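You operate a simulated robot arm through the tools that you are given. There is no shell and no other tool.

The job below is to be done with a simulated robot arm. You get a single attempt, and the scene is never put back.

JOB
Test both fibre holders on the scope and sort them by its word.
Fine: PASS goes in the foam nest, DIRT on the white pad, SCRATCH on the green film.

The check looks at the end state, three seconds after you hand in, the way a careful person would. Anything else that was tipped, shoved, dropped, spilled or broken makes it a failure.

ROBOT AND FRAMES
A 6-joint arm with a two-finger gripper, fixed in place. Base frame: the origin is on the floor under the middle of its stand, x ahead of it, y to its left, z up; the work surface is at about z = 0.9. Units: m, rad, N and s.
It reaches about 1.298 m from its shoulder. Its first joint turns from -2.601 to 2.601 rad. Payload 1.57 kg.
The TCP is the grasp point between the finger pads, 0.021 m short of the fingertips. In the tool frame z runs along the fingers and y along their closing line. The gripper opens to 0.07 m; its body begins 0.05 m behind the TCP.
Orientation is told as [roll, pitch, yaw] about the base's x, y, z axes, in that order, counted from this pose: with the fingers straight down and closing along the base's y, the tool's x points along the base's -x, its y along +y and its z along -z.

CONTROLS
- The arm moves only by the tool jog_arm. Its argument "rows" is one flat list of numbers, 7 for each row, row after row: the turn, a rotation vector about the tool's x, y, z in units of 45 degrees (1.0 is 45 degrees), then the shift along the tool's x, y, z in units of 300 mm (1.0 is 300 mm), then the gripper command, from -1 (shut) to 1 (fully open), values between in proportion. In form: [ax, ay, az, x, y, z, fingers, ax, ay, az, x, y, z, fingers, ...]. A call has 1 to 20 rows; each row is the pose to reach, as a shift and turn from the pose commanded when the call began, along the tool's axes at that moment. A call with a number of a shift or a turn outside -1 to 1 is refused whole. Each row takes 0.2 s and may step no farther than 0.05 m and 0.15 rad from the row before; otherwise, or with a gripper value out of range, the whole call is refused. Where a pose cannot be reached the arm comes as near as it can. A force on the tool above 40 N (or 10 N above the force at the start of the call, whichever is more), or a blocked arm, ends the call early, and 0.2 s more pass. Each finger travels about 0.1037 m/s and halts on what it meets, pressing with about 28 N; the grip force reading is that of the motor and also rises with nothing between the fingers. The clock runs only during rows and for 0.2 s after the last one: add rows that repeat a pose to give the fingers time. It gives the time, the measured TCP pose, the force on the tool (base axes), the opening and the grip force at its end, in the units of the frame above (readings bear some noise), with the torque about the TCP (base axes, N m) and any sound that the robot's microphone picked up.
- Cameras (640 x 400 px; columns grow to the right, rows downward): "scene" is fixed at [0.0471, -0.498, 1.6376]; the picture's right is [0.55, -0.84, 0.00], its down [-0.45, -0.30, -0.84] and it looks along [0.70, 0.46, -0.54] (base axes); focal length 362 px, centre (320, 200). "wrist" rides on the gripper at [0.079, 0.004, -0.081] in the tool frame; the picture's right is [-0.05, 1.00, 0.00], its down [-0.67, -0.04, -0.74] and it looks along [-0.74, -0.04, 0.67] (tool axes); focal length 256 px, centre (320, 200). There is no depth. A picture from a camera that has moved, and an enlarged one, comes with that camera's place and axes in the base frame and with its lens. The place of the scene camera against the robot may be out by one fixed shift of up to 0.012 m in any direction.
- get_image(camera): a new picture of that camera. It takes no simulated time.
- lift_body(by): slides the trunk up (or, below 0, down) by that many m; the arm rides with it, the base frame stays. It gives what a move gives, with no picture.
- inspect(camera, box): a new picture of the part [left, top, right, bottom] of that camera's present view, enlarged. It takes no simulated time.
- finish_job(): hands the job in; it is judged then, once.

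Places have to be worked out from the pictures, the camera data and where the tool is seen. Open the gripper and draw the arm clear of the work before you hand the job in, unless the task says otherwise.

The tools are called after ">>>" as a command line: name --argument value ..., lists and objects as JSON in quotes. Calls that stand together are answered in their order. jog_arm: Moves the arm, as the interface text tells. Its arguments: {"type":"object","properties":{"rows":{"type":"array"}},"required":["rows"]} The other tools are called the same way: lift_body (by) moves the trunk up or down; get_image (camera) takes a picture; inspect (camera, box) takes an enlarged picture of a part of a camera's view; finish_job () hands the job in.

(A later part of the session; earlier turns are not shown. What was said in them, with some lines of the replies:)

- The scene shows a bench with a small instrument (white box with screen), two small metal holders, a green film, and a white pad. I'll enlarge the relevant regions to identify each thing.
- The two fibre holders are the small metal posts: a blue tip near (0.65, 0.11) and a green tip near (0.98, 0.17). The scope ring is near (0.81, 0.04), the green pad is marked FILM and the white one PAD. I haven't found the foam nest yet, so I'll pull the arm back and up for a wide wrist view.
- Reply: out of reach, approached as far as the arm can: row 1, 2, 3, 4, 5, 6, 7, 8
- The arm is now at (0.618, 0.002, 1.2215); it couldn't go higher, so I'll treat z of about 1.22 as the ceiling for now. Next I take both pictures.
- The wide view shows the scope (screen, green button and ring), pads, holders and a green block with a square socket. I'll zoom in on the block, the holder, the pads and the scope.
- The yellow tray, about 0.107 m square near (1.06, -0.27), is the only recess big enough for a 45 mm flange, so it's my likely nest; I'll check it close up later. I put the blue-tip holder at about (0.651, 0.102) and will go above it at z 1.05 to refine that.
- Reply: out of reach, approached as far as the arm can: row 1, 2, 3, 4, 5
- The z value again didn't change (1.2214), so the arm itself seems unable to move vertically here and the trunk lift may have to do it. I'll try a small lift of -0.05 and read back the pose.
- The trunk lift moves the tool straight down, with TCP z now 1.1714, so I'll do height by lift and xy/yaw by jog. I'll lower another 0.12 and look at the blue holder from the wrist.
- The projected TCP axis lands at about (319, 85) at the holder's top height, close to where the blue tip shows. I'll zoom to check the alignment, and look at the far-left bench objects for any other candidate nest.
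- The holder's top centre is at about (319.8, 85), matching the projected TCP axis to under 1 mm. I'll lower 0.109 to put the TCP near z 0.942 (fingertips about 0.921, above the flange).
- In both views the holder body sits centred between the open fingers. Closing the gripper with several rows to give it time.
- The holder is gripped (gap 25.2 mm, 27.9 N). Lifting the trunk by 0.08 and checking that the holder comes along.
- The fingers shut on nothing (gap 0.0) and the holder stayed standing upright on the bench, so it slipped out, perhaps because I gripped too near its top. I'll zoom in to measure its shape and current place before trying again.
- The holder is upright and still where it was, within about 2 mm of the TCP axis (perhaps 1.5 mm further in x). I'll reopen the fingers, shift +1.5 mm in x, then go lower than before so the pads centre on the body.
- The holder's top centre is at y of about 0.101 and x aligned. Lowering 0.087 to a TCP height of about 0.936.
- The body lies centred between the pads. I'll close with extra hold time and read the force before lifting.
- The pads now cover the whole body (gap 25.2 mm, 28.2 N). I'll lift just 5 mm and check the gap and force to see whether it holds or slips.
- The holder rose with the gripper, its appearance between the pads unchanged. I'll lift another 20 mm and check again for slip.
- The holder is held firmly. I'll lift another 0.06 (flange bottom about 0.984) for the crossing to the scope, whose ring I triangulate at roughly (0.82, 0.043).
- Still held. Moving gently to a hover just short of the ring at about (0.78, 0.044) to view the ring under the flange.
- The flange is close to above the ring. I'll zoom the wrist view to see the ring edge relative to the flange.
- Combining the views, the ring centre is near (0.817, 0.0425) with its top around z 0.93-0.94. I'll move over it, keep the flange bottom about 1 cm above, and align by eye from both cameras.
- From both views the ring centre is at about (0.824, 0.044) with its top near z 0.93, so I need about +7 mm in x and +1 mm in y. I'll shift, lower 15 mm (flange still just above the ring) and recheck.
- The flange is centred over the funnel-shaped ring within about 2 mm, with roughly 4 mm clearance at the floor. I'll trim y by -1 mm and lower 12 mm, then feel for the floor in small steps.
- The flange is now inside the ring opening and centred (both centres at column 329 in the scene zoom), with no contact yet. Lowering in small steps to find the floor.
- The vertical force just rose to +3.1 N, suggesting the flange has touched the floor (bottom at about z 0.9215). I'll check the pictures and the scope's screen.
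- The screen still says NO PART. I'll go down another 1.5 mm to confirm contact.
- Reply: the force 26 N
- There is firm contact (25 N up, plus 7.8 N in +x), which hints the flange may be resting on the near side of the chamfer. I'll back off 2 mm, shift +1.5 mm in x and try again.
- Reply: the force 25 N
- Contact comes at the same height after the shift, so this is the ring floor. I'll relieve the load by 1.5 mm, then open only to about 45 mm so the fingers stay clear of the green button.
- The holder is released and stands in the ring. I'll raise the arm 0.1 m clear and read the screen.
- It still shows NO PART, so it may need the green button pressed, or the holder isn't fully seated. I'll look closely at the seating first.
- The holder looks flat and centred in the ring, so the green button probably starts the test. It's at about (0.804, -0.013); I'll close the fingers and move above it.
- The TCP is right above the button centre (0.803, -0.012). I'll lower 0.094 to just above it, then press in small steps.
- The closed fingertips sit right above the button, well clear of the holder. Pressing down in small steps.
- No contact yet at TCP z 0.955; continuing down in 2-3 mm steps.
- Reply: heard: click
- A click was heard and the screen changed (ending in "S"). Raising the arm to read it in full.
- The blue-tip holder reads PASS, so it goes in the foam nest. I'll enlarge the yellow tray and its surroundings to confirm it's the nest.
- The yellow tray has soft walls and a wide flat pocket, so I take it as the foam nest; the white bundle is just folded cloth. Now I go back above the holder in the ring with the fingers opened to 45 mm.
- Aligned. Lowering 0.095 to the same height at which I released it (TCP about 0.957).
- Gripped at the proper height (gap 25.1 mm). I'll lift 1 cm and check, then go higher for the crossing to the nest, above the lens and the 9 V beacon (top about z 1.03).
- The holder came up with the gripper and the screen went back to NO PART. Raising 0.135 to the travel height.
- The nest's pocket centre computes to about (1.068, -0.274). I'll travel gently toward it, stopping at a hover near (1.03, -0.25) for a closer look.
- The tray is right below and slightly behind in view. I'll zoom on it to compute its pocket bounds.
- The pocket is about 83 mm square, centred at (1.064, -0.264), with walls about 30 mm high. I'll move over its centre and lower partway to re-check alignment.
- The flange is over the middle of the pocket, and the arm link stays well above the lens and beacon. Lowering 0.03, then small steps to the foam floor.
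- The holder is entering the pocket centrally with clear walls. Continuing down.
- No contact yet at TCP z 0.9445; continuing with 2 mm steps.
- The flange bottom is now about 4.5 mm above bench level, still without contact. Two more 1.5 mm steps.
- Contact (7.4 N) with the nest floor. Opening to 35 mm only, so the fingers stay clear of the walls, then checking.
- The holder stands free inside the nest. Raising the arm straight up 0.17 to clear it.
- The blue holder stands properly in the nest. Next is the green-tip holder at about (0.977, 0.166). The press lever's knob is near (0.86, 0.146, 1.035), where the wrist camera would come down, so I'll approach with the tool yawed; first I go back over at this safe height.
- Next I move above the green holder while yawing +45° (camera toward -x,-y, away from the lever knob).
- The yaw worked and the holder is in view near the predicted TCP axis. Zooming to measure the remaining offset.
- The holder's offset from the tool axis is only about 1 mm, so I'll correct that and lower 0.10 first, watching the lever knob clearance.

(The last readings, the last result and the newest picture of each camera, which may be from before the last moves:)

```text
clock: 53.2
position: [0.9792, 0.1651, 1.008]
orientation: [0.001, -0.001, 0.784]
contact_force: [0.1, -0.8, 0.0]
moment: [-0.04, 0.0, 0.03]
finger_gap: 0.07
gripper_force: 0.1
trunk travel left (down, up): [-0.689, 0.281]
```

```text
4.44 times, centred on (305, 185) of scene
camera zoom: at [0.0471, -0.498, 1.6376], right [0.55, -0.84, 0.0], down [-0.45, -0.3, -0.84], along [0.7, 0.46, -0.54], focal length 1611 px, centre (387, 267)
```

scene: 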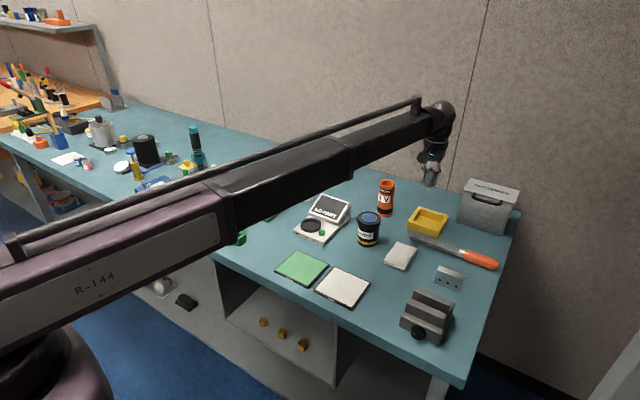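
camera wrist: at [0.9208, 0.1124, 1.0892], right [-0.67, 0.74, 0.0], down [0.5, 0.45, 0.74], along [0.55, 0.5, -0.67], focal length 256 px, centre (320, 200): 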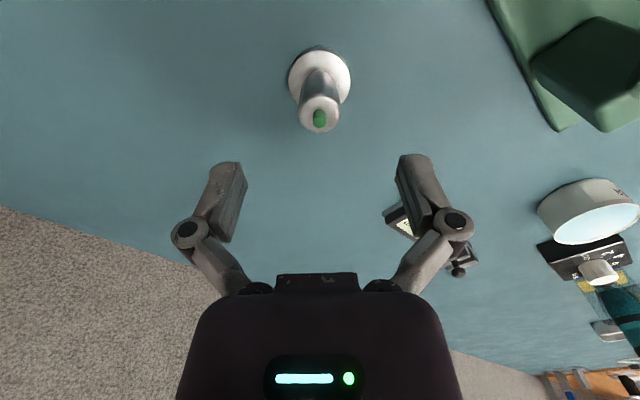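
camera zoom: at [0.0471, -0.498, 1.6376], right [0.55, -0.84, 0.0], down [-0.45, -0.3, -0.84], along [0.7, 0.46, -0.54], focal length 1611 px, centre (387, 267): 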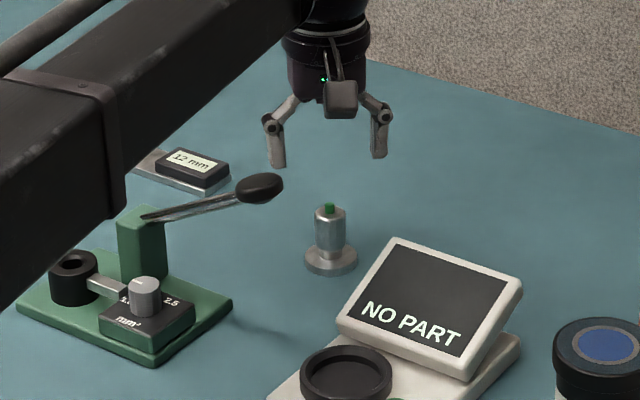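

The boom is a straight telescoping beam at about TCP+0.17, leaving around 5 cm above the lever knob at grasp height, and the camera is clear too. Lowering the remaining 0.071 around the green holder.

>>> lift_body --by -0.05

>>> inspect --camera "scene" --box '[240, 140, 370, 230]'

>>> get_image --camera "wrist"

```text
clock: 54.2
position: [0.9788, 0.1658, 0.9585]
orientation: [-0.001, 0.001, 0.786]
contact_force: [-0.3, 0.5, 0.2]
moment: [-0.02, -0.01, -0.01]
finger_gap: 0.0698
gripper_force: 0.1
trunk travel left (down, up): [-0.639, 0.331]
```

```text
4.44 times, centred on (305, 185) of scene
camera zoom: at [0.0471, -0.498, 1.6376], right [0.55, -0.84, 0.0], down [-0.45, -0.3, -0.84], along [0.7, 0.46, -0.54], focal length 1611 px, centre (387, 267)
```

zoom: 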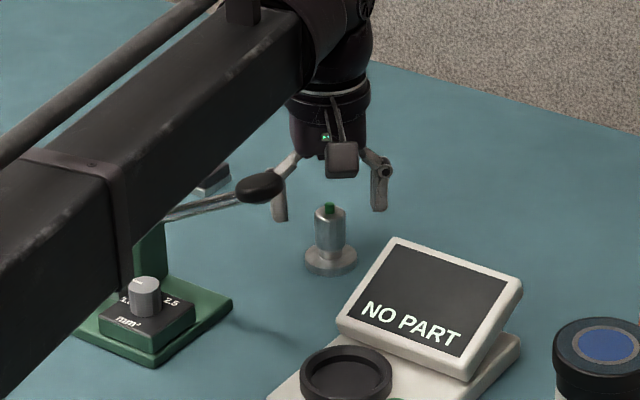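

```text
taken
camera wrist: at [0.9208, 0.1124, 1.0392], right [-0.67, 0.74, 0.0], down [0.5, 0.45, 0.74], along [0.55, 0.5, -0.67], focal length 256 px, centre (320, 200)
```

wrist: 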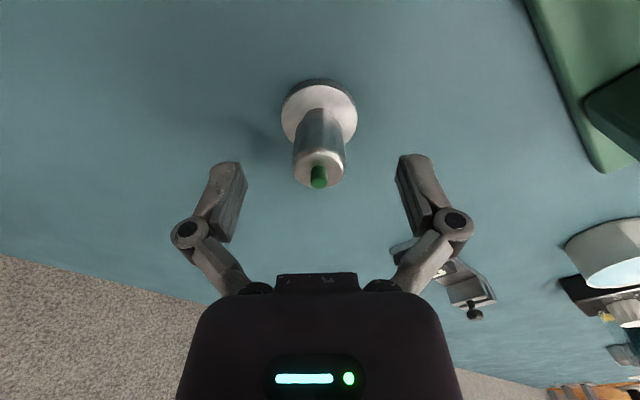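

Everything is clear; the holder sits centred between the fingers. Lowering the last 0.0225.

>>> lift_body --by -0.022

>>> inspect --camera "wrist" --box '[220, 80, 420, 260]'

>>> inspect --camera "scene" --box '[240, 140, 370, 230]'

```text
clock: 54.9
position: [0.98, 0.1646, 0.9357]
orientation: [0.0, 0.0, 0.784]
contact_force: [-0.4, 0.3, 0.7]
moment: [0.03, -0.03, 0.0]
finger_gap: 0.07
gripper_force: 0.0
trunk travel left (down, up): [-0.617, 0.353]
```

```text
2.22 times, centred on (320, 170) of wrist
camera zoom: at [0.9208, 0.1124, 1.0172], right [-0.67, 0.74, 0.0], down [0.5, 0.45, 0.74], along [0.55, 0.5, -0.67], focal length 569 px, centre (320, 267)
```

zoom: 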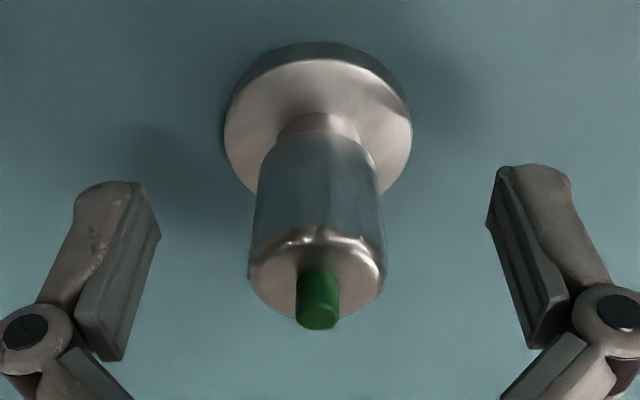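

```text
4.44 times, centred on (305, 185) of scene
camera zoom: at [0.0471, -0.498, 1.6376], right [0.55, -0.84, 0.0], down [-0.45, -0.3, -0.84], along [0.7, 0.46, -0.54], focal length 1611 px, centre (387, 267)
```

zoom: 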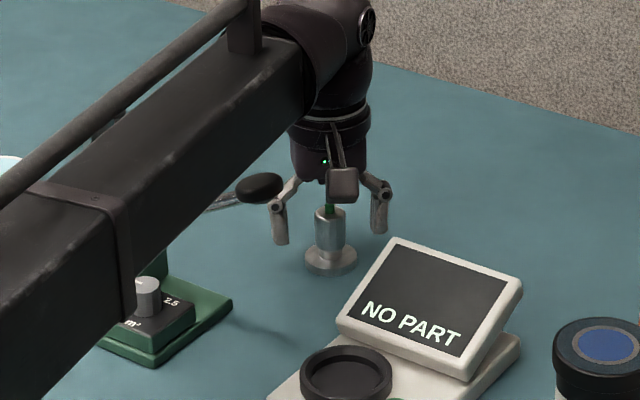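

This matches the view of the successful blue grasp. Closing the gripper with hold time.

>>> jog_arm --rows '[0, 0, 0, 0, 0, 0, 0.2, 0, 0, 0, 0, 0, 0, -0.2, 0, 0, 0, 0, 0, 0, -1, 0, 0, 0, 0, 0, 0, -1, 0, 0, 0, 0, 0, 0, -1, 0, 0, 0, 0, 0, 0, -1]'

>>> lift_body --by 0.015

>>> inspect --camera "wrist" --box '[220, 80, 420, 260]'

```text
clock: 56.2
position: [0.9791, 0.1647, 0.936]
orientation: [0.0, -0.001, 0.787]
contact_force: [-0.5, -1.3, 2.0]
moment: [-0.01, 0.03, 0.02]
finger_gap: 0.0243
gripper_force: 27.9
trunk travel left (down, up): [-0.617, 0.353]
```

```text
clock: 56.9
position: [0.9786, 0.1648, 0.9511]
orientation: [0.001, 0.0, 0.787]
contact_force: [-0.2, 0.3, -1.4]
moment: [-0.01, -0.01, 0.03]
finger_gap: 0.0245
gripper_force: 28.3
trunk travel left (down, up): [-0.632, 0.338]
```

```text
2.22 times, centred on (320, 170) of wrist
camera zoom: at [0.9211, 0.1125, 1.0319], right [-0.67, 0.74, 0.0], down [0.5, 0.45, 0.74], along [0.55, 0.5, -0.67], focal length 569 px, centre (320, 267)
```

zoom: 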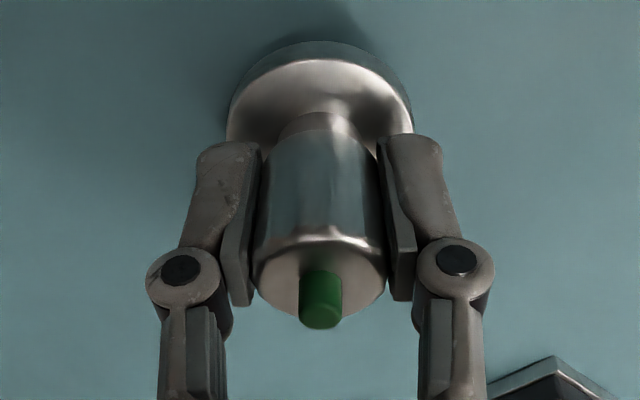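

The green holder is held firmly (gap 24.4 mm). Raising 0.15 before crossing back to the scope.

>>> lift_body --by 0.15

>>> jog_arm --rows '[0, 0, 0.1667, 0.1085, 0.0128, 0, -1, 0, 0, 0.3333, 0.2171, 0.0255, 0, -1, 0, 0, 0.5, 0.3256, 0.0383, 0, -1, 0, 0, 0.6667, 0.4341, 0.0511, 0, -1, 0, 0, 0.8333, 0.5427, 0.0638, 0, -1, 0, 0, 1.0, 0.6512, 0.0766, 0, -1, 0, 0, 1.0, 0.6512, 0.0766, 0, -1]'

>>> get_image --camera "wrist"

>>> inspect --camera "scene" --box '[240, 140, 370, 240]'

```text
clock: 58.6
position: [0.9799, 0.1652, 1.1008]
orientation: [0.0, 0.001, 0.786]
contact_force: [-0.3, 0.8, -0.8]
moment: [-0.02, -0.05, 0.01]
finger_gap: 0.0249
gripper_force: 28.5
trunk travel left (down, up): [-0.782, 0.188]
```

```text
clock: 60.2
position: [0.8253, 0.0426, 1.1014]
orientation: [-0.001, 0.001, -0.002]
contact_force: [0.1, -0.1, 0.1]
moment: [0.01, 0.01, -0.01]
finger_gap: 0.0246
gripper_force: 28.5
trunk travel left (down, up): [-0.782, 0.188]
```

```text
taken
camera wrist: at [0.7463, 0.0473, 1.1819], right [0.05, 1.0, 0.0], down [0.67, -0.04, 0.74], along [0.74, -0.04, -0.67], focal length 256 px, centre (320, 200)
```

wrist: 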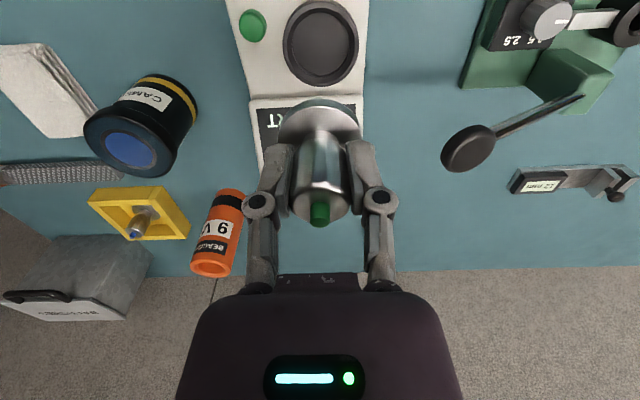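

```text
4.00 times, centred on (305, 190) of scene
camera zoom: at [0.0471, -0.498, 1.6376], right [0.55, -0.84, 0.0], down [-0.45, -0.3, -0.84], along [0.7, 0.46, -0.54], focal length 1450 px, centre (380, 240)
```

zoom: 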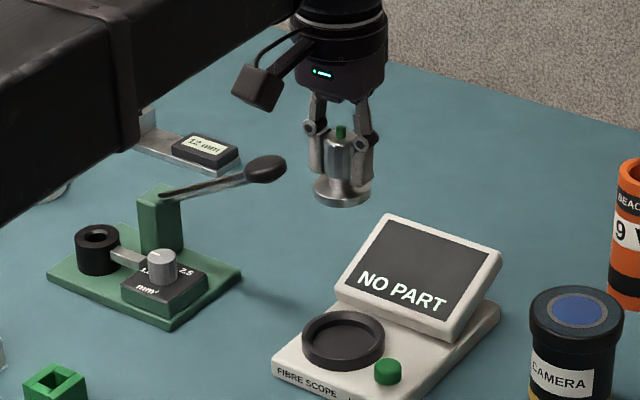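

Back above the ring at (0.825, 0.043) with yaw 0. Lowering 0.12 to just above the ring and re-checking alignment.

>>> lift_body --by -0.125

>>> inspect --camera "wrist" --box '[240, 50, 400, 170]'

>>> inspect --camera "scene" --box '[285, 200, 335, 240]'

```text
clock: 61.8
position: [0.8253, 0.0431, 0.9748]
orientation: [0.0, 0.001, -0.002]
contact_force: [-0.9, 0.5, -1.7]
moment: [0.02, 0.04, 0.01]
finger_gap: 0.0246
gripper_force: 27.4
trunk travel left (down, up): [-0.657, 0.313]
```

```text
3.33 times, centred on (320, 110) of wrist
camera zoom: at [0.746, 0.0472, 1.0571], right [0.05, 1.0, 0.0], down [0.67, -0.03, 0.74], along [0.74, -0.04, -0.67], focal length 853 px, centre (320, 500)
```

zoom: 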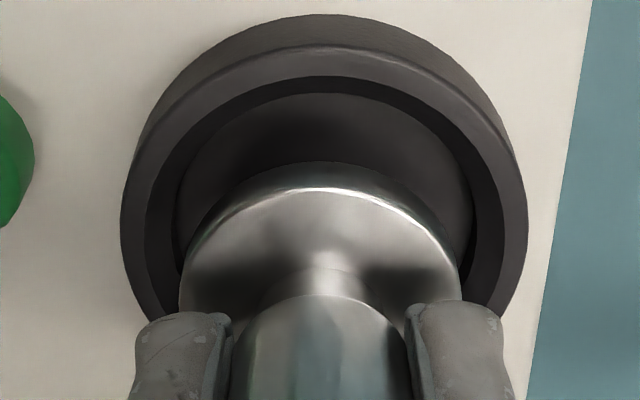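

```text
10.00 times, centred on (310, 220) of scene
camera zoom: at [0.0471, -0.498, 1.6376], right [0.55, -0.84, 0.0], down [-0.45, -0.3, -0.84], along [0.7, 0.46, -0.54], focal length 3625 px, centre (420, 0)
```

zoom: 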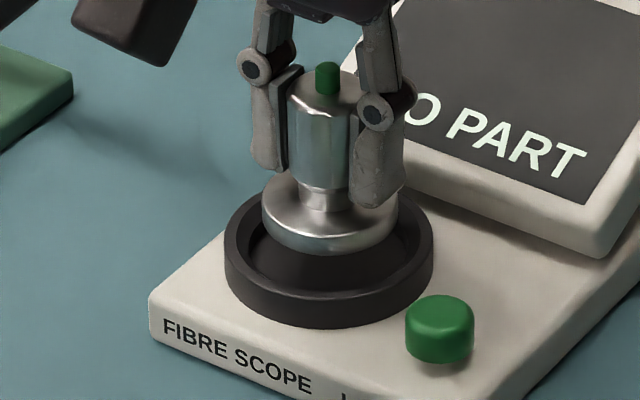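

Aligned like the first time. Lowering 0.016 and then feeling for the floor.

>>> lift_body --by -0.016

>>> lift_body --by -0.002

```text
clock: 62.4
position: [0.8244, 0.0434, 0.96]
orientation: [0.0, 0.001, -0.002]
contact_force: [0.6, 0.6, -0.8]
moment: [-0.02, 0.0, -0.01]
finger_gap: 0.0245
gripper_force: 27.9
trunk travel left (down, up): [-0.641, 0.329]
```

```text
clock: 62.9
position: [0.8237, 0.0435, 0.9584]
orientation: [0.0, 0.0, -0.001]
contact_force: [0.0, 0.2, 2.0]
moment: [-0.01, 0.01, 0.03]
finger_gap: 0.0244
gripper_force: 28.2
trunk travel left (down, up): [-0.639, 0.331]
```

The force just turned to +2 N, so the flange is at the floor, same trunk height as before. Releasing to a 45 mm opening.

>>> lift_body --by -0.0005

>>> jog_arm --rows '[0, 0, 0, 0, 0, 0, -0.2, 0, 0, 0, 0, 0, 0, 0.1, 0, 0, 0, 0, 0, 0, 0.3, 0, 0, 0, 0, 0, 0, 0.3]'

>>> lift_body --by 0.1

>>> inspect --camera "scene" --box '[280, 185, 360, 245]'

>>> inspect --camera "wrist" --box '[210, 0, 380, 120]'

```text
clock: 63.4
position: [0.8246, 0.0423, 0.9579]
orientation: [0.001, -0.002, -0.001]
contact_force: [1.9, 0.4, 9.7]
moment: [0.04, -0.05, 0.07]
finger_gap: 0.0244
gripper_force: 27.7
trunk travel left (down, up): [-0.639, 0.331]
```

```text
clock: 64.4
position: [0.824, 0.0423, 0.958]
orientation: [0.001, -0.001, 0.001]
contact_force: [-0.6, 0.6, 0.3]
moment: [-0.03, 0.03, 0.04]
finger_gap: 0.0453
gripper_force: 0.1
trunk travel left (down, up): [-0.639, 0.331]
```

```text
clock: 65.8
position: [0.8258, 0.0424, 1.0574]
orientation: [-0.001, 0.0, -0.001]
contact_force: [-0.9, -0.7, -0.2]
moment: [0.02, 0.01, 0.0]
finger_gap: 0.0458
gripper_force: 0.1
trunk travel left (down, up): [-0.739, 0.231]
```

```text
6.67 times, centred on (320, 215) of scene
camera zoom: at [0.0471, -0.498, 1.6376], right [0.55, -0.84, 0.0], down [-0.45, -0.3, -0.84], along [0.7, 0.46, -0.54], focal length 2417 px, centre (320, 100)
```

zoom: 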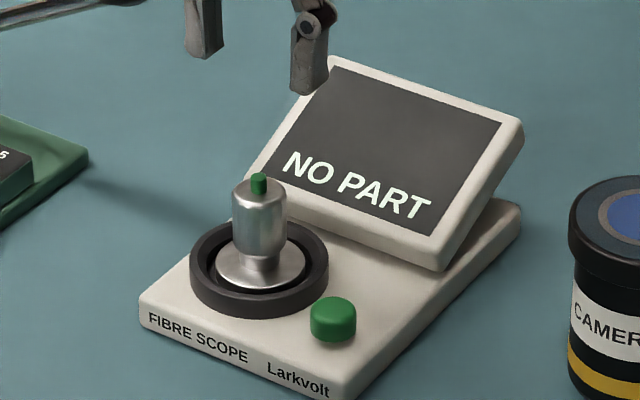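

```text
3.33 times, centred on (295, 60) of wrist
camera zoom: at [0.746, 0.0473, 1.1385], right [0.05, 1.0, 0.0], down [0.67, -0.03, 0.74], along [0.74, -0.04, -0.67], focal length 853 px, centre (403, 667)
```

zoom: 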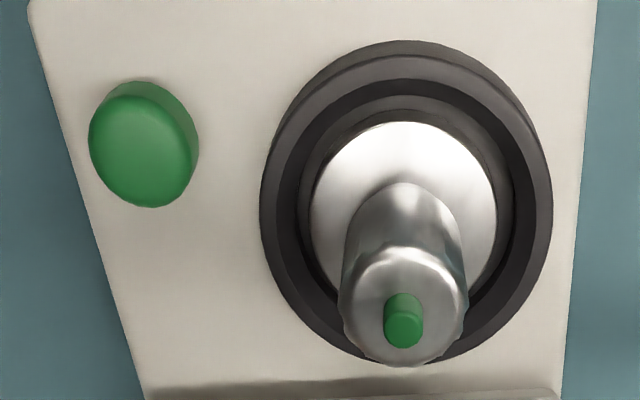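

The green-tip holder is seated in the ring just like the blue one was. I'll close the fingers, move above the button, and press as before.

>>> jog_arm --rows '[0, 0, 0, 0.0244, -0.0633, 0, -0.3, 0, 0, 0, 0.0489, -0.1267, 0, -1, 0, 0, 0, 0.0733, -0.19, 0, -1, 0, 0, 0, 0.0733, -0.19, 0, -1]'

>>> lift_body --by -0.098

>>> lift_body --by -0.004

>>> lift_body --by -0.003

```text
clock: 66.8
position: [0.8017, -0.0144, 1.0578]
orientation: [-0.001, 0.0, 0.002]
contact_force: [-0.2, 0.0, -0.6]
moment: [0.0, 0.02, 0.01]
finger_gap: 0.0
gripper_force: 28.4
trunk travel left (down, up): [-0.739, 0.231]
```

```text
clock: 68.1
position: [0.8027, -0.0156, 0.9589]
orientation: [0.0, 0.001, 0.001]
contact_force: [0.6, 0.1, 0.6]
moment: [0.02, -0.02, -0.01]
finger_gap: 0.0
gripper_force: 28.1
trunk travel left (down, up): [-0.641, 0.329]
```

```text
clock: 68.6
position: [0.802, -0.015, 0.9562]
orientation: [0.0, 0.001, -0.001]
contact_force: [-0.2, 0.9, 0.2]
moment: [-0.01, -0.01, 0.01]
finger_gap: 0.0001
gripper_force: 28.2
trunk travel left (down, up): [-0.637, 0.333]
```

```text
clock: 69.1
position: [0.8011, -0.0149, 0.9525]
orientation: [0.001, 0.0, -0.001]
contact_force: [0.7, 0.0, 2.9]
moment: [0.02, -0.02, -0.01]
finger_gap: 0.0
gripper_force: 28.5
trunk travel left (down, up): [-0.634, 0.336]
heard: click
```

Click heard. Raising the arm and reading the screen.

>>> lift_body --by 0.1

>>> inspect --camera "scene" --box '[280, 185, 360, 245]'

>>> get_image --camera "wrist"

```text
clock: 70.5
position: [0.8027, -0.0158, 1.053]
orientation: [0.001, -0.001, 0.0]
contact_force: [-0.2, -0.2, -0.5]
moment: [0.0, 0.0, 0.01]
finger_gap: 0.0
gripper_force: 27.5
trunk travel left (down, up): [-0.734, 0.236]
```

```text
6.67 times, centred on (320, 215) of scene
camera zoom: at [0.0471, -0.498, 1.6376], right [0.55, -0.84, 0.0], down [-0.45, -0.3, -0.84], along [0.7, 0.46, -0.54], focal length 2417 px, centre (320, 100)
```

zoom: 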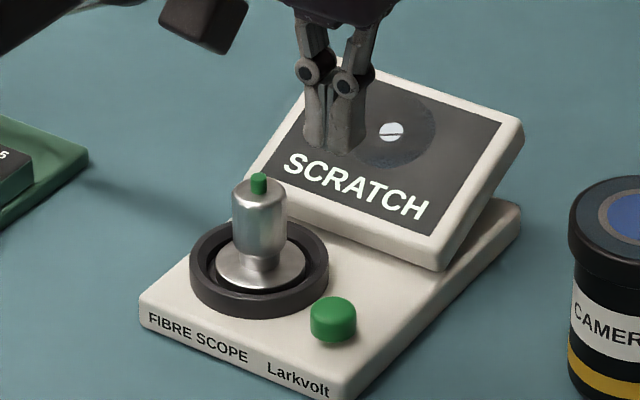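

```text
taken
camera wrist: at [0.7236, -0.0104, 1.1335], right [0.05, 1.0, 0.0], down [0.67, -0.03, 0.74], along [0.74, -0.04, -0.67], focal length 256 px, centre (320, 200)
```

wrist: 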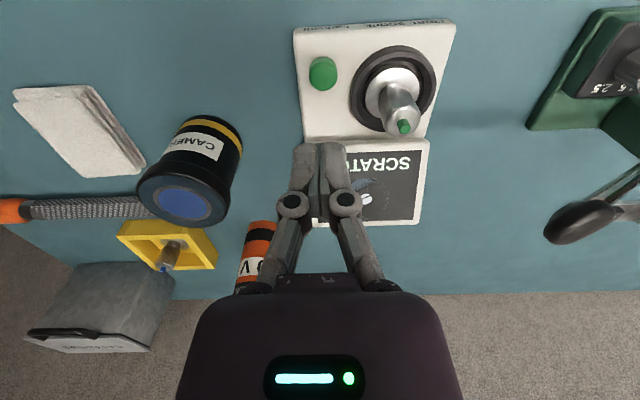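

The green-tip holder reads SCRATCH, so it goes on the green film, centre about (0.660, -0.036). I'll return above the holder with a 45 mm opening and grip it again.

>>> jog_arm --rows '[0, 0, 0, -0.0244, 0.0633, 0, -0.5, 0, 0, 0, -0.0489, 0.1267, 0, 0.3, 0, 0, 0, -0.0733, 0.19, 0, 0.3, 0, 0, 0, -0.0733, 0.19, 0, 0.3]'

>>> inspect --camera "wrist" --box '[240, 0, 400, 120]'

```text
clock: 71.5
position: [0.8246, 0.0415, 1.0522]
orientation: [0.0, 0.002, -0.001]
contact_force: [0.1, -0.4, -0.8]
moment: [0.01, 0.01, -0.01]
finger_gap: 0.0454
gripper_force: 0.0
trunk travel left (down, up): [-0.734, 0.236]
```

```text
3.33 times, centred on (320, 60) of wrist
camera zoom: at [0.7457, 0.0466, 1.1337], right [0.05, 1.0, 0.0], down [0.67, -0.04, 0.74], along [0.74, -0.04, -0.67], focal length 853 px, centre (320, 667)
```

zoom: 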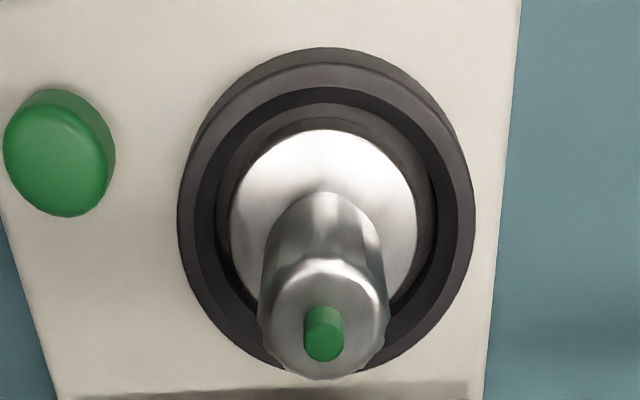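

Aligned over the holder. Lowering 0.095 and gripping.

>>> lift_body --by -0.095

>>> jog_arm --rows '[0, 0, 0, 0, 0, 0, 0, 0, 0, 0, 0, 0, 0, -0.4, 0, 0, 0, 0, 0, 0, -1, 0, 0, 0, 0, 0, 0, -1, 0, 0, 0, 0, 0, 0, -1]'

>>> lift_body --by 0.015

>>> inspect --camera "wrist" --box '[220, 80, 420, 260]'

```text
clock: 72.7
position: [0.8246, 0.0413, 0.9583]
orientation: [0.002, 0.0, 0.0]
contact_force: [0.9, 0.1, -0.4]
moment: [0.02, -0.02, 0.01]
finger_gap: 0.0455
gripper_force: 0.1
trunk travel left (down, up): [-0.639, 0.331]
```

```text
clock: 73.9
position: [0.8243, 0.0407, 0.958]
orientation: [0.001, 0.0, 0.0]
contact_force: [-0.3, 0.3, 0.9]
moment: [-0.02, -0.03, 0.06]
finger_gap: 0.0245
gripper_force: 28.1
trunk travel left (down, up): [-0.639, 0.331]
```

```text
clock: 74.6
position: [0.8247, 0.0408, 0.9728]
orientation: [0.002, 0.001, 0.0]
contact_force: [0.0, 0.2, -0.2]
moment: [0.0, -0.02, 0.02]
finger_gap: 0.0245
gripper_force: 28.0
trunk travel left (down, up): [-0.654, 0.316]
```

```text
2.22 times, centred on (320, 170) of wrist
camera zoom: at [0.746, 0.0465, 1.0535], right [0.05, 1.0, 0.0], down [0.67, -0.03, 0.74], along [0.74, -0.04, -0.67], focal length 569 px, centre (320, 267)
```

zoom: 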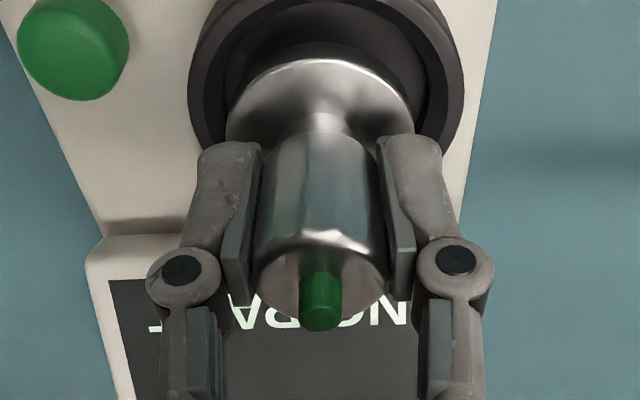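

Held. Lifting 0.08 and moving over the green film.

>>> lift_body --by 0.08

>>> jog_arm --rows '[0, 0, 0, 0.0917, -0.0428, 0, -1, 0, 0, 0, 0.1833, -0.0857, 0, -1, 0, 0, 0, 0.275, -0.1285, 0, -1, 0, 0, 0, 0.3667, -0.1713, 0, -1, 0, 0, 0, 0.4583, -0.2142, 0, -1, 0, 0, 0, 0.55, -0.257, 0, -1, 0, 0, 0, 0.55, -0.257, 0, -1]'

>>> get_image --camera "wrist"

>>> inspect --camera "scene" --box '[240, 190, 390, 310]'

```text
clock: 75.7
position: [0.8236, 0.0414, 1.0525]
orientation: [0.001, 0.0, 0.0]
contact_force: [-0.1, -0.5, -1.1]
moment: [0.01, 0.02, -0.02]
finger_gap: 0.0244
gripper_force: 28.0
trunk travel left (down, up): [-0.734, 0.236]
```

```text
clock: 77.3
position: [0.6587, -0.035, 1.0531]
orientation: [0.001, 0.0, -0.001]
contact_force: [1.0, 0.5, -0.4]
moment: [-0.01, 0.0, 0.04]
finger_gap: 0.0244
gripper_force: 27.8
trunk travel left (down, up): [-0.734, 0.236]
```

```text
taken
camera wrist: at [0.5807, -0.0313, 1.1335], right [0.05, 1.0, 0.0], down [0.67, -0.04, 0.74], along [0.74, -0.04, -0.67], focal length 256 px, centre (320, 200)
```

wrist: 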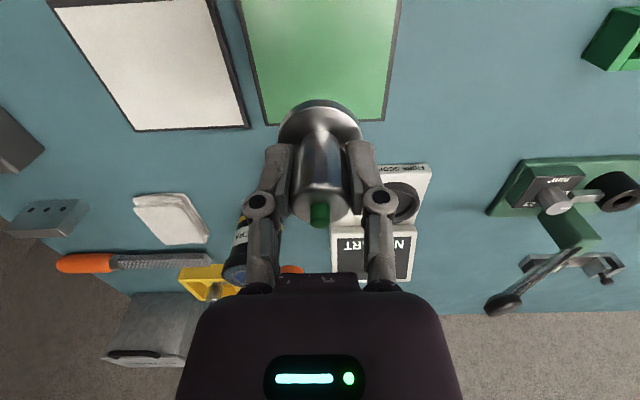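

```text
3.33 times, centred on (315, 250) of scene
camera zoom: at [0.0471, -0.498, 1.6376], right [0.55, -0.84, 0.0], down [-0.45, -0.3, -0.84], along [0.7, 0.46, -0.54], focal length 1208 px, centre (337, 33)
```

zoom: 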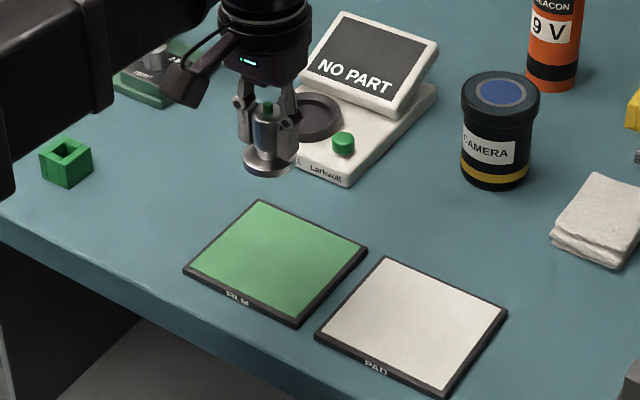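

The film spans about x 0.60-0.716, y -0.09-0.026, so the holder is right over its middle. Lowering 0.1, then small steps to the surface.

>>> lift_body --by -0.1

>>> get_image --camera "wrist"

>>> inspect --camera "scene" --box '[240, 200, 390, 310]'

```text
clock: 78.7
position: [0.6593, -0.0358, 0.9526]
orientation: [-0.001, 0.001, 0.001]
contact_force: [-0.8, -0.1, 0.0]
moment: [0.02, -0.03, 0.0]
finger_gap: 0.0246
gripper_force: 27.8
trunk travel left (down, up): [-0.634, 0.336]
```

```text
taken
camera wrist: at [0.5806, -0.0312, 1.0337], right [0.05, 1.0, 0.0], down [0.67, -0.04, 0.74], along [0.74, -0.04, -0.67], focal length 256 px, centre (320, 200)
```

wrist: 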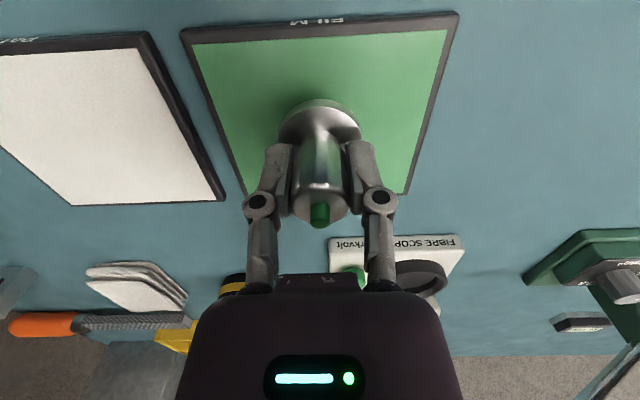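

```text
3.64 times, centred on (315, 255) of scene
camera zoom: at [0.0471, -0.498, 1.6376], right [0.55, -0.84, 0.0], down [-0.45, -0.3, -0.84], along [0.7, 0.46, -0.54], focal length 1318 px, centre (338, 0)
```

zoom: 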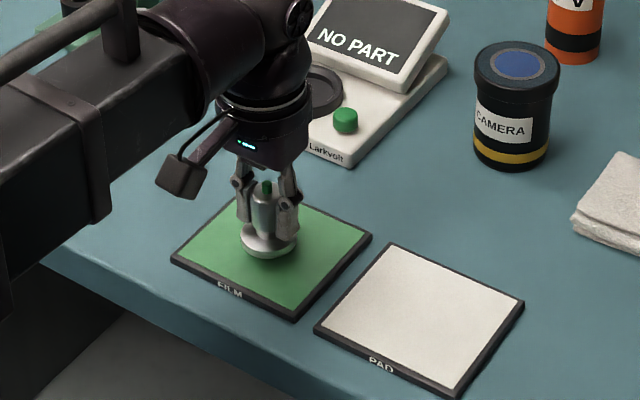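

The holder is centred above the FILM. Lowering in small steps until I feel the surface.

>>> lift_body --by -0.009

>>> lift_body --by -0.002

>>> lift_body --by -0.0015

```text
clock: 79.2
position: [0.6598, -0.0349, 0.944]
orientation: [0.0, 0.001, 0.0]
contact_force: [-0.3, -0.2, 1.1]
moment: [0.0, 0.01, 0.01]
finger_gap: 0.0245
gripper_force: 27.9
trunk travel left (down, up): [-0.625, 0.345]
```

```text
clock: 79.8
position: [0.6578, -0.0358, 0.9442]
orientation: [0.002, -0.003, 0.003]
contact_force: [7.3, -0.1, 34.4]
moment: [-0.04, -0.15, 0.15]
finger_gap: 0.0248
gripper_force: 27.7
trunk travel left (down, up): [-0.623, 0.347]
```

```text
clock: 80.3
position: [0.6577, -0.0358, 0.9428]
orientation: [-0.001, 0.0, 0.0]
contact_force: [4.7, 0.5, 31.4]
moment: [-0.03, -0.13, 0.01]
finger_gap: 0.0241
gripper_force: 28.5
trunk travel left (down, up): [-0.621, 0.349]
```

The film surface is higher than expected: contact is now 31 N. I'll back off 1.5 mm to relieve the load, then release.

>>> lift_body --by 0.0015

>>> inspect --camera "wrist" --box '[220, 60, 420, 240]'

>>> inspect --camera "scene" --box '[270, 225, 340, 285]'

```text
clock: 80.8
position: [0.6581, -0.0358, 0.9419]
orientation: [-0.001, -0.001, -0.001]
contact_force: [-1.3, -0.9, 0.8]
moment: [-0.03, -0.03, 0.0]
finger_gap: 0.0243
gripper_force: 27.7
trunk travel left (down, up): [-0.623, 0.347]
```

```text
2.22 times, centred on (320, 150) of wrist
camera zoom: at [0.5798, -0.0312, 1.0224], right [0.05, 1.0, 0.0], down [0.67, -0.04, 0.74], along [0.74, -0.04, -0.67], focal length 569 px, centre (320, 311)
```

zoom: 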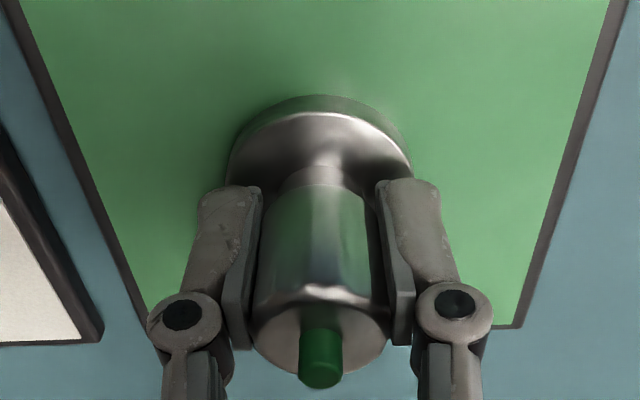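

```text
6.67 times, centred on (305, 255) of scene
camera zoom: at [0.0471, -0.498, 1.6376], right [0.55, -0.84, 0.0], down [-0.45, -0.3, -0.84], along [0.7, 0.46, -0.54], focal length 2417 px, centre (420, -167)
```

zoom: 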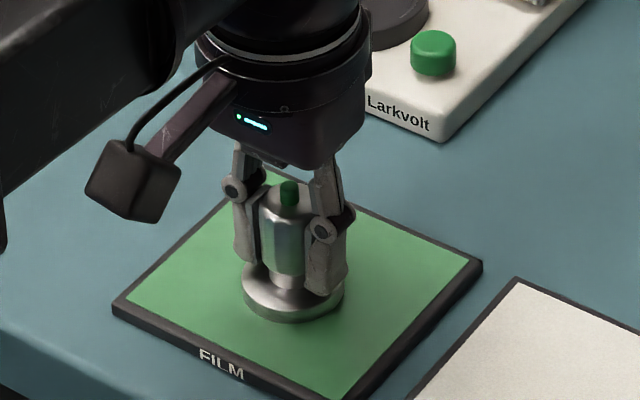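

The load is gone and the holder stands upright on the film with the flange at the surface. Opening the fingers gently.

>>> jog_arm --rows '[0, 0, 0, 0, 0, 0, -0.25, 0, 0, 0, 0, 0, 0, 0, 0, 0, 0, 0, 0, 0, 0.4, 0, 0, 0, 0, 0, 0, 0.6, 0, 0, 0, 0, 0, 0, 0.6]'

>>> inspect --camera "wrist" --box '[220, 60, 420, 240]'

>>> inspect --camera "scene" --box '[270, 225, 340, 285]'

```text
clock: 82.0
position: [0.6593, -0.0345, 0.9412]
orientation: [0.0, 0.0, 0.001]
contact_force: [0.1, -0.4, -0.1]
moment: [-0.02, 0.0, 0.0]
finger_gap: 0.0561
gripper_force: 0.1
trunk travel left (down, up): [-0.623, 0.347]
```

```text
2.22 times, centred on (320, 150) of wrist
camera zoom: at [0.5806, -0.0312, 1.0226], right [0.05, 1.0, 0.0], down [0.67, -0.04, 0.74], along [0.74, -0.04, -0.67], focal length 569 px, centre (320, 311)
```

zoom: 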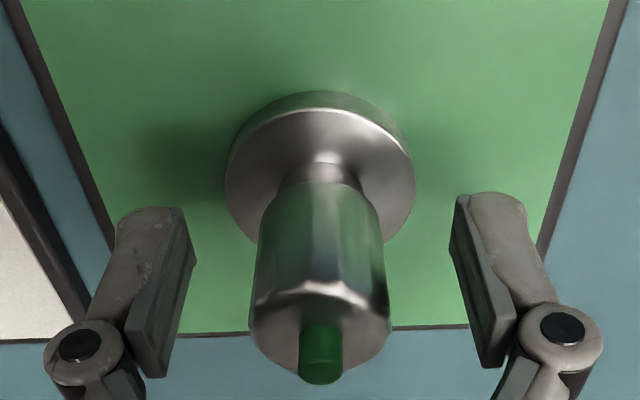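

```text
6.67 times, centred on (305, 255) of scene
camera zoom: at [0.0471, -0.498, 1.6376], right [0.55, -0.84, 0.0], down [-0.45, -0.3, -0.84], along [0.7, 0.46, -0.54], focal length 2417 px, centre (420, -167)
```

zoom: 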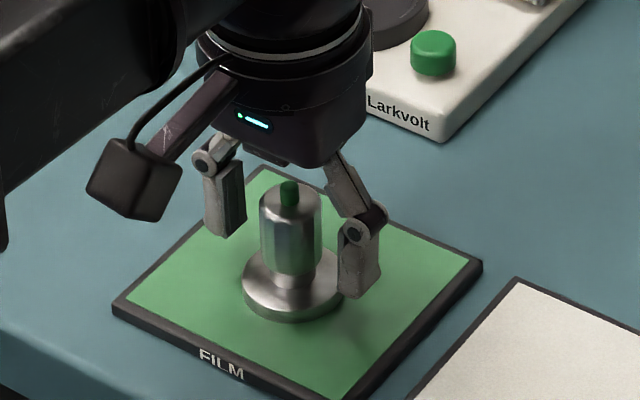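

The holder stands flat and free on the film. Raising the arm 0.2 clear and surveying everything.

>>> lift_body --by 0.2

>>> get_image --camera "scene"

>>> get_image --camera "wrist"

```text
clock: 84.2
position: [0.6583, -0.0354, 1.1417]
orientation: [-0.001, -0.001, 0.001]
contact_force: [-0.8, 0.8, -0.2]
moment: [0.01, 0.01, 0.01]
finger_gap: 0.0561
gripper_force: 0.1
trunk travel left (down, up): [-0.823, 0.147]
```

```text
taken
```

scene: 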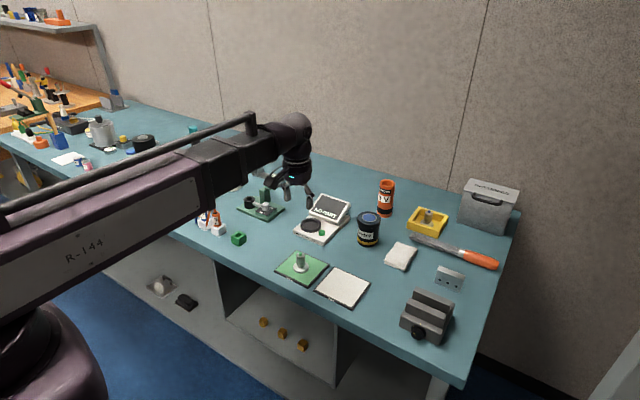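

```text
taken
camera wrist: at [0.5806, -0.0312, 1.2226], right [0.05, 1.0, 0.0], down [0.67, -0.04, 0.74], along [0.74, -0.04, -0.67], focal length 256 px, centre (320, 200)
```

wrist: 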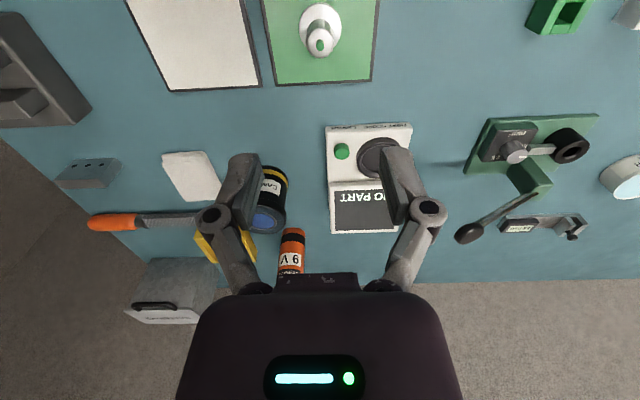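

Both holders look placed. I'll zoom on the nest, the film and the left side to verify nothing was disturbed.

>>> inspect --camera "scene" --box '[380, 180, 500, 270]'

>>> inspect --camera "scene" --box '[220, 160, 380, 310]'

>>> inspect --camera "scene" --box '[0, 90, 250, 240]'

```text
4.44 times, centred on (440, 225) of scene
camera zoom: at [0.0471, -0.498, 1.6376], right [0.55, -0.84, 0.0], down [-0.45, -0.3, -0.84], along [0.7, 0.46, -0.54], focal length 1611 px, centre (-213, 89)
```

zoom: 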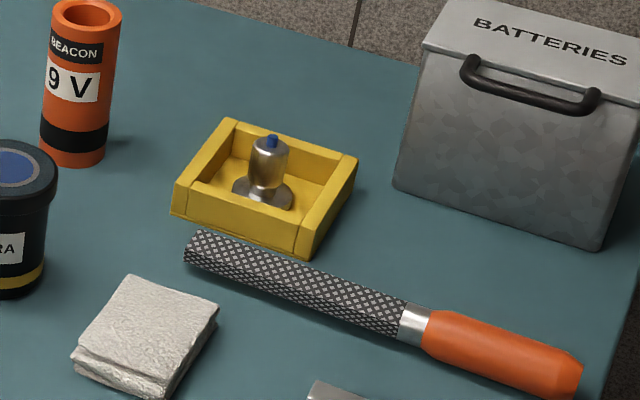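

```text
2.67 times, centred on (300, 235) of scene
camera zoom: at [0.0471, -0.498, 1.6376], right [0.55, -0.84, 0.0], down [-0.45, -0.3, -0.84], along [0.7, 0.46, -0.54], focal length 967 px, centre (373, 107)
```

zoom: 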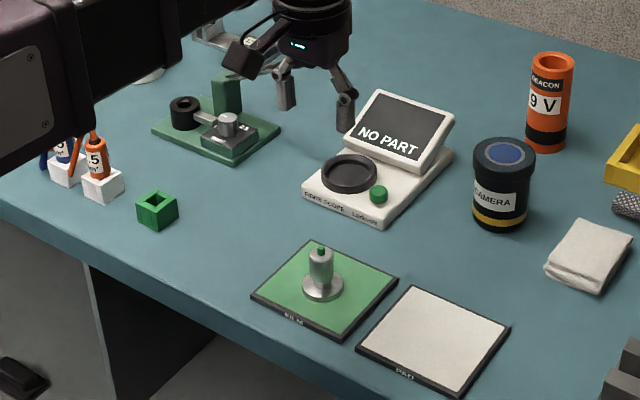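

```text
2.56 times, centred on (125, 165) of scene
camera zoom: at [0.0471, -0.498, 1.6376], right [0.55, -0.84, 0.0], down [-0.45, -0.3, -0.84], along [0.7, 0.46, -0.54], focal length 928 px, centre (819, 290)
```

zoom: 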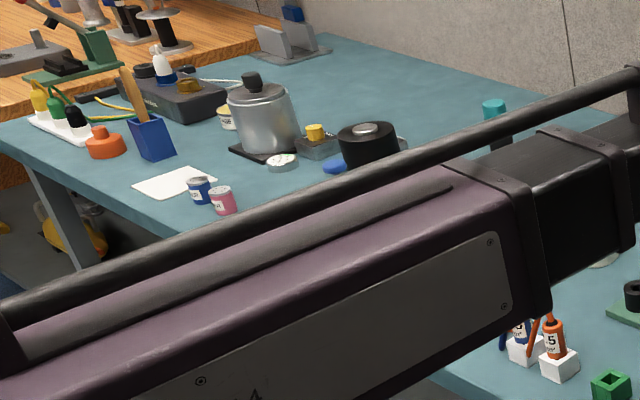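

The blue (PASS) holder is in the foam nest, the green (SCRATCH) holder is on the green film, and nothing else looks disturbed. I'll open the gripper fully and raise the arm back to its starting height.

>>> jog_arm --rows '[0, 0, 0, 0, 0, 0, 1, 0, 0, 0, 0, 0, 0, 1]'

>>> lift_body --by 0.08

>>> get_image --camera "scene"

```text
clock: 84.8
position: [0.6589, -0.036, 1.1415]
orientation: [0.0, -0.001, 0.001]
contact_force: [0.0, -0.4, 0.1]
moment: [0.01, 0.02, 0.0]
finger_gap: 0.0702
gripper_force: 0.0
trunk travel left (down, up): [-0.823, 0.147]
```

```text
clock: 85.9
position: [0.6604, -0.0354, 1.2218]
orientation: [0.001, 0.001, -0.001]
contact_force: [-0.3, 0.3, -0.6]
moment: [-0.02, -0.01, 0.0]
finger_gap: 0.0702
gripper_force: 0.0
trunk travel left (down, up): [-0.903, 0.067]
```

```text
taken
```

scene: 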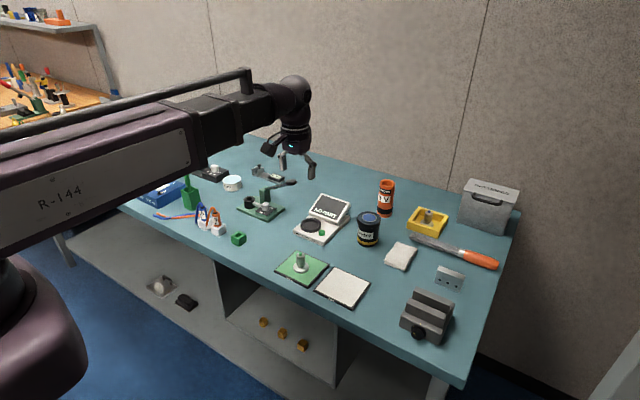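

The gripper is open, the arm is clear, and both holders stand upright where they belong. Handing the job in.

>>> finish_job

```text
The job is handed in.
```

I tested both fibre holders on the scope, sorted them by its reading, and handed the job in. I haven't seen the check's verdict.

| Holder | Scope reading | Placed |
|---|---|---|
| Blue tip | PASS | Foam nest |
| Green tip | SCRATCH | Green film |

- **Foam nest:** nothing on the bench is labelled as one. I took the yellow tray to be it, because it was the only pocket I saw that was wide enough for the holder's base.
- **Handling:** on my first try the blue holder slipped out of the gripper, but it stayed standing where it was. I pressed the green holder onto the film with about 30 N before easing off. It stands flat there.

In the last pictures both holders were upright and I could see nothing else disturbed. Before handing in I opened the gripper and raised the arm clear.
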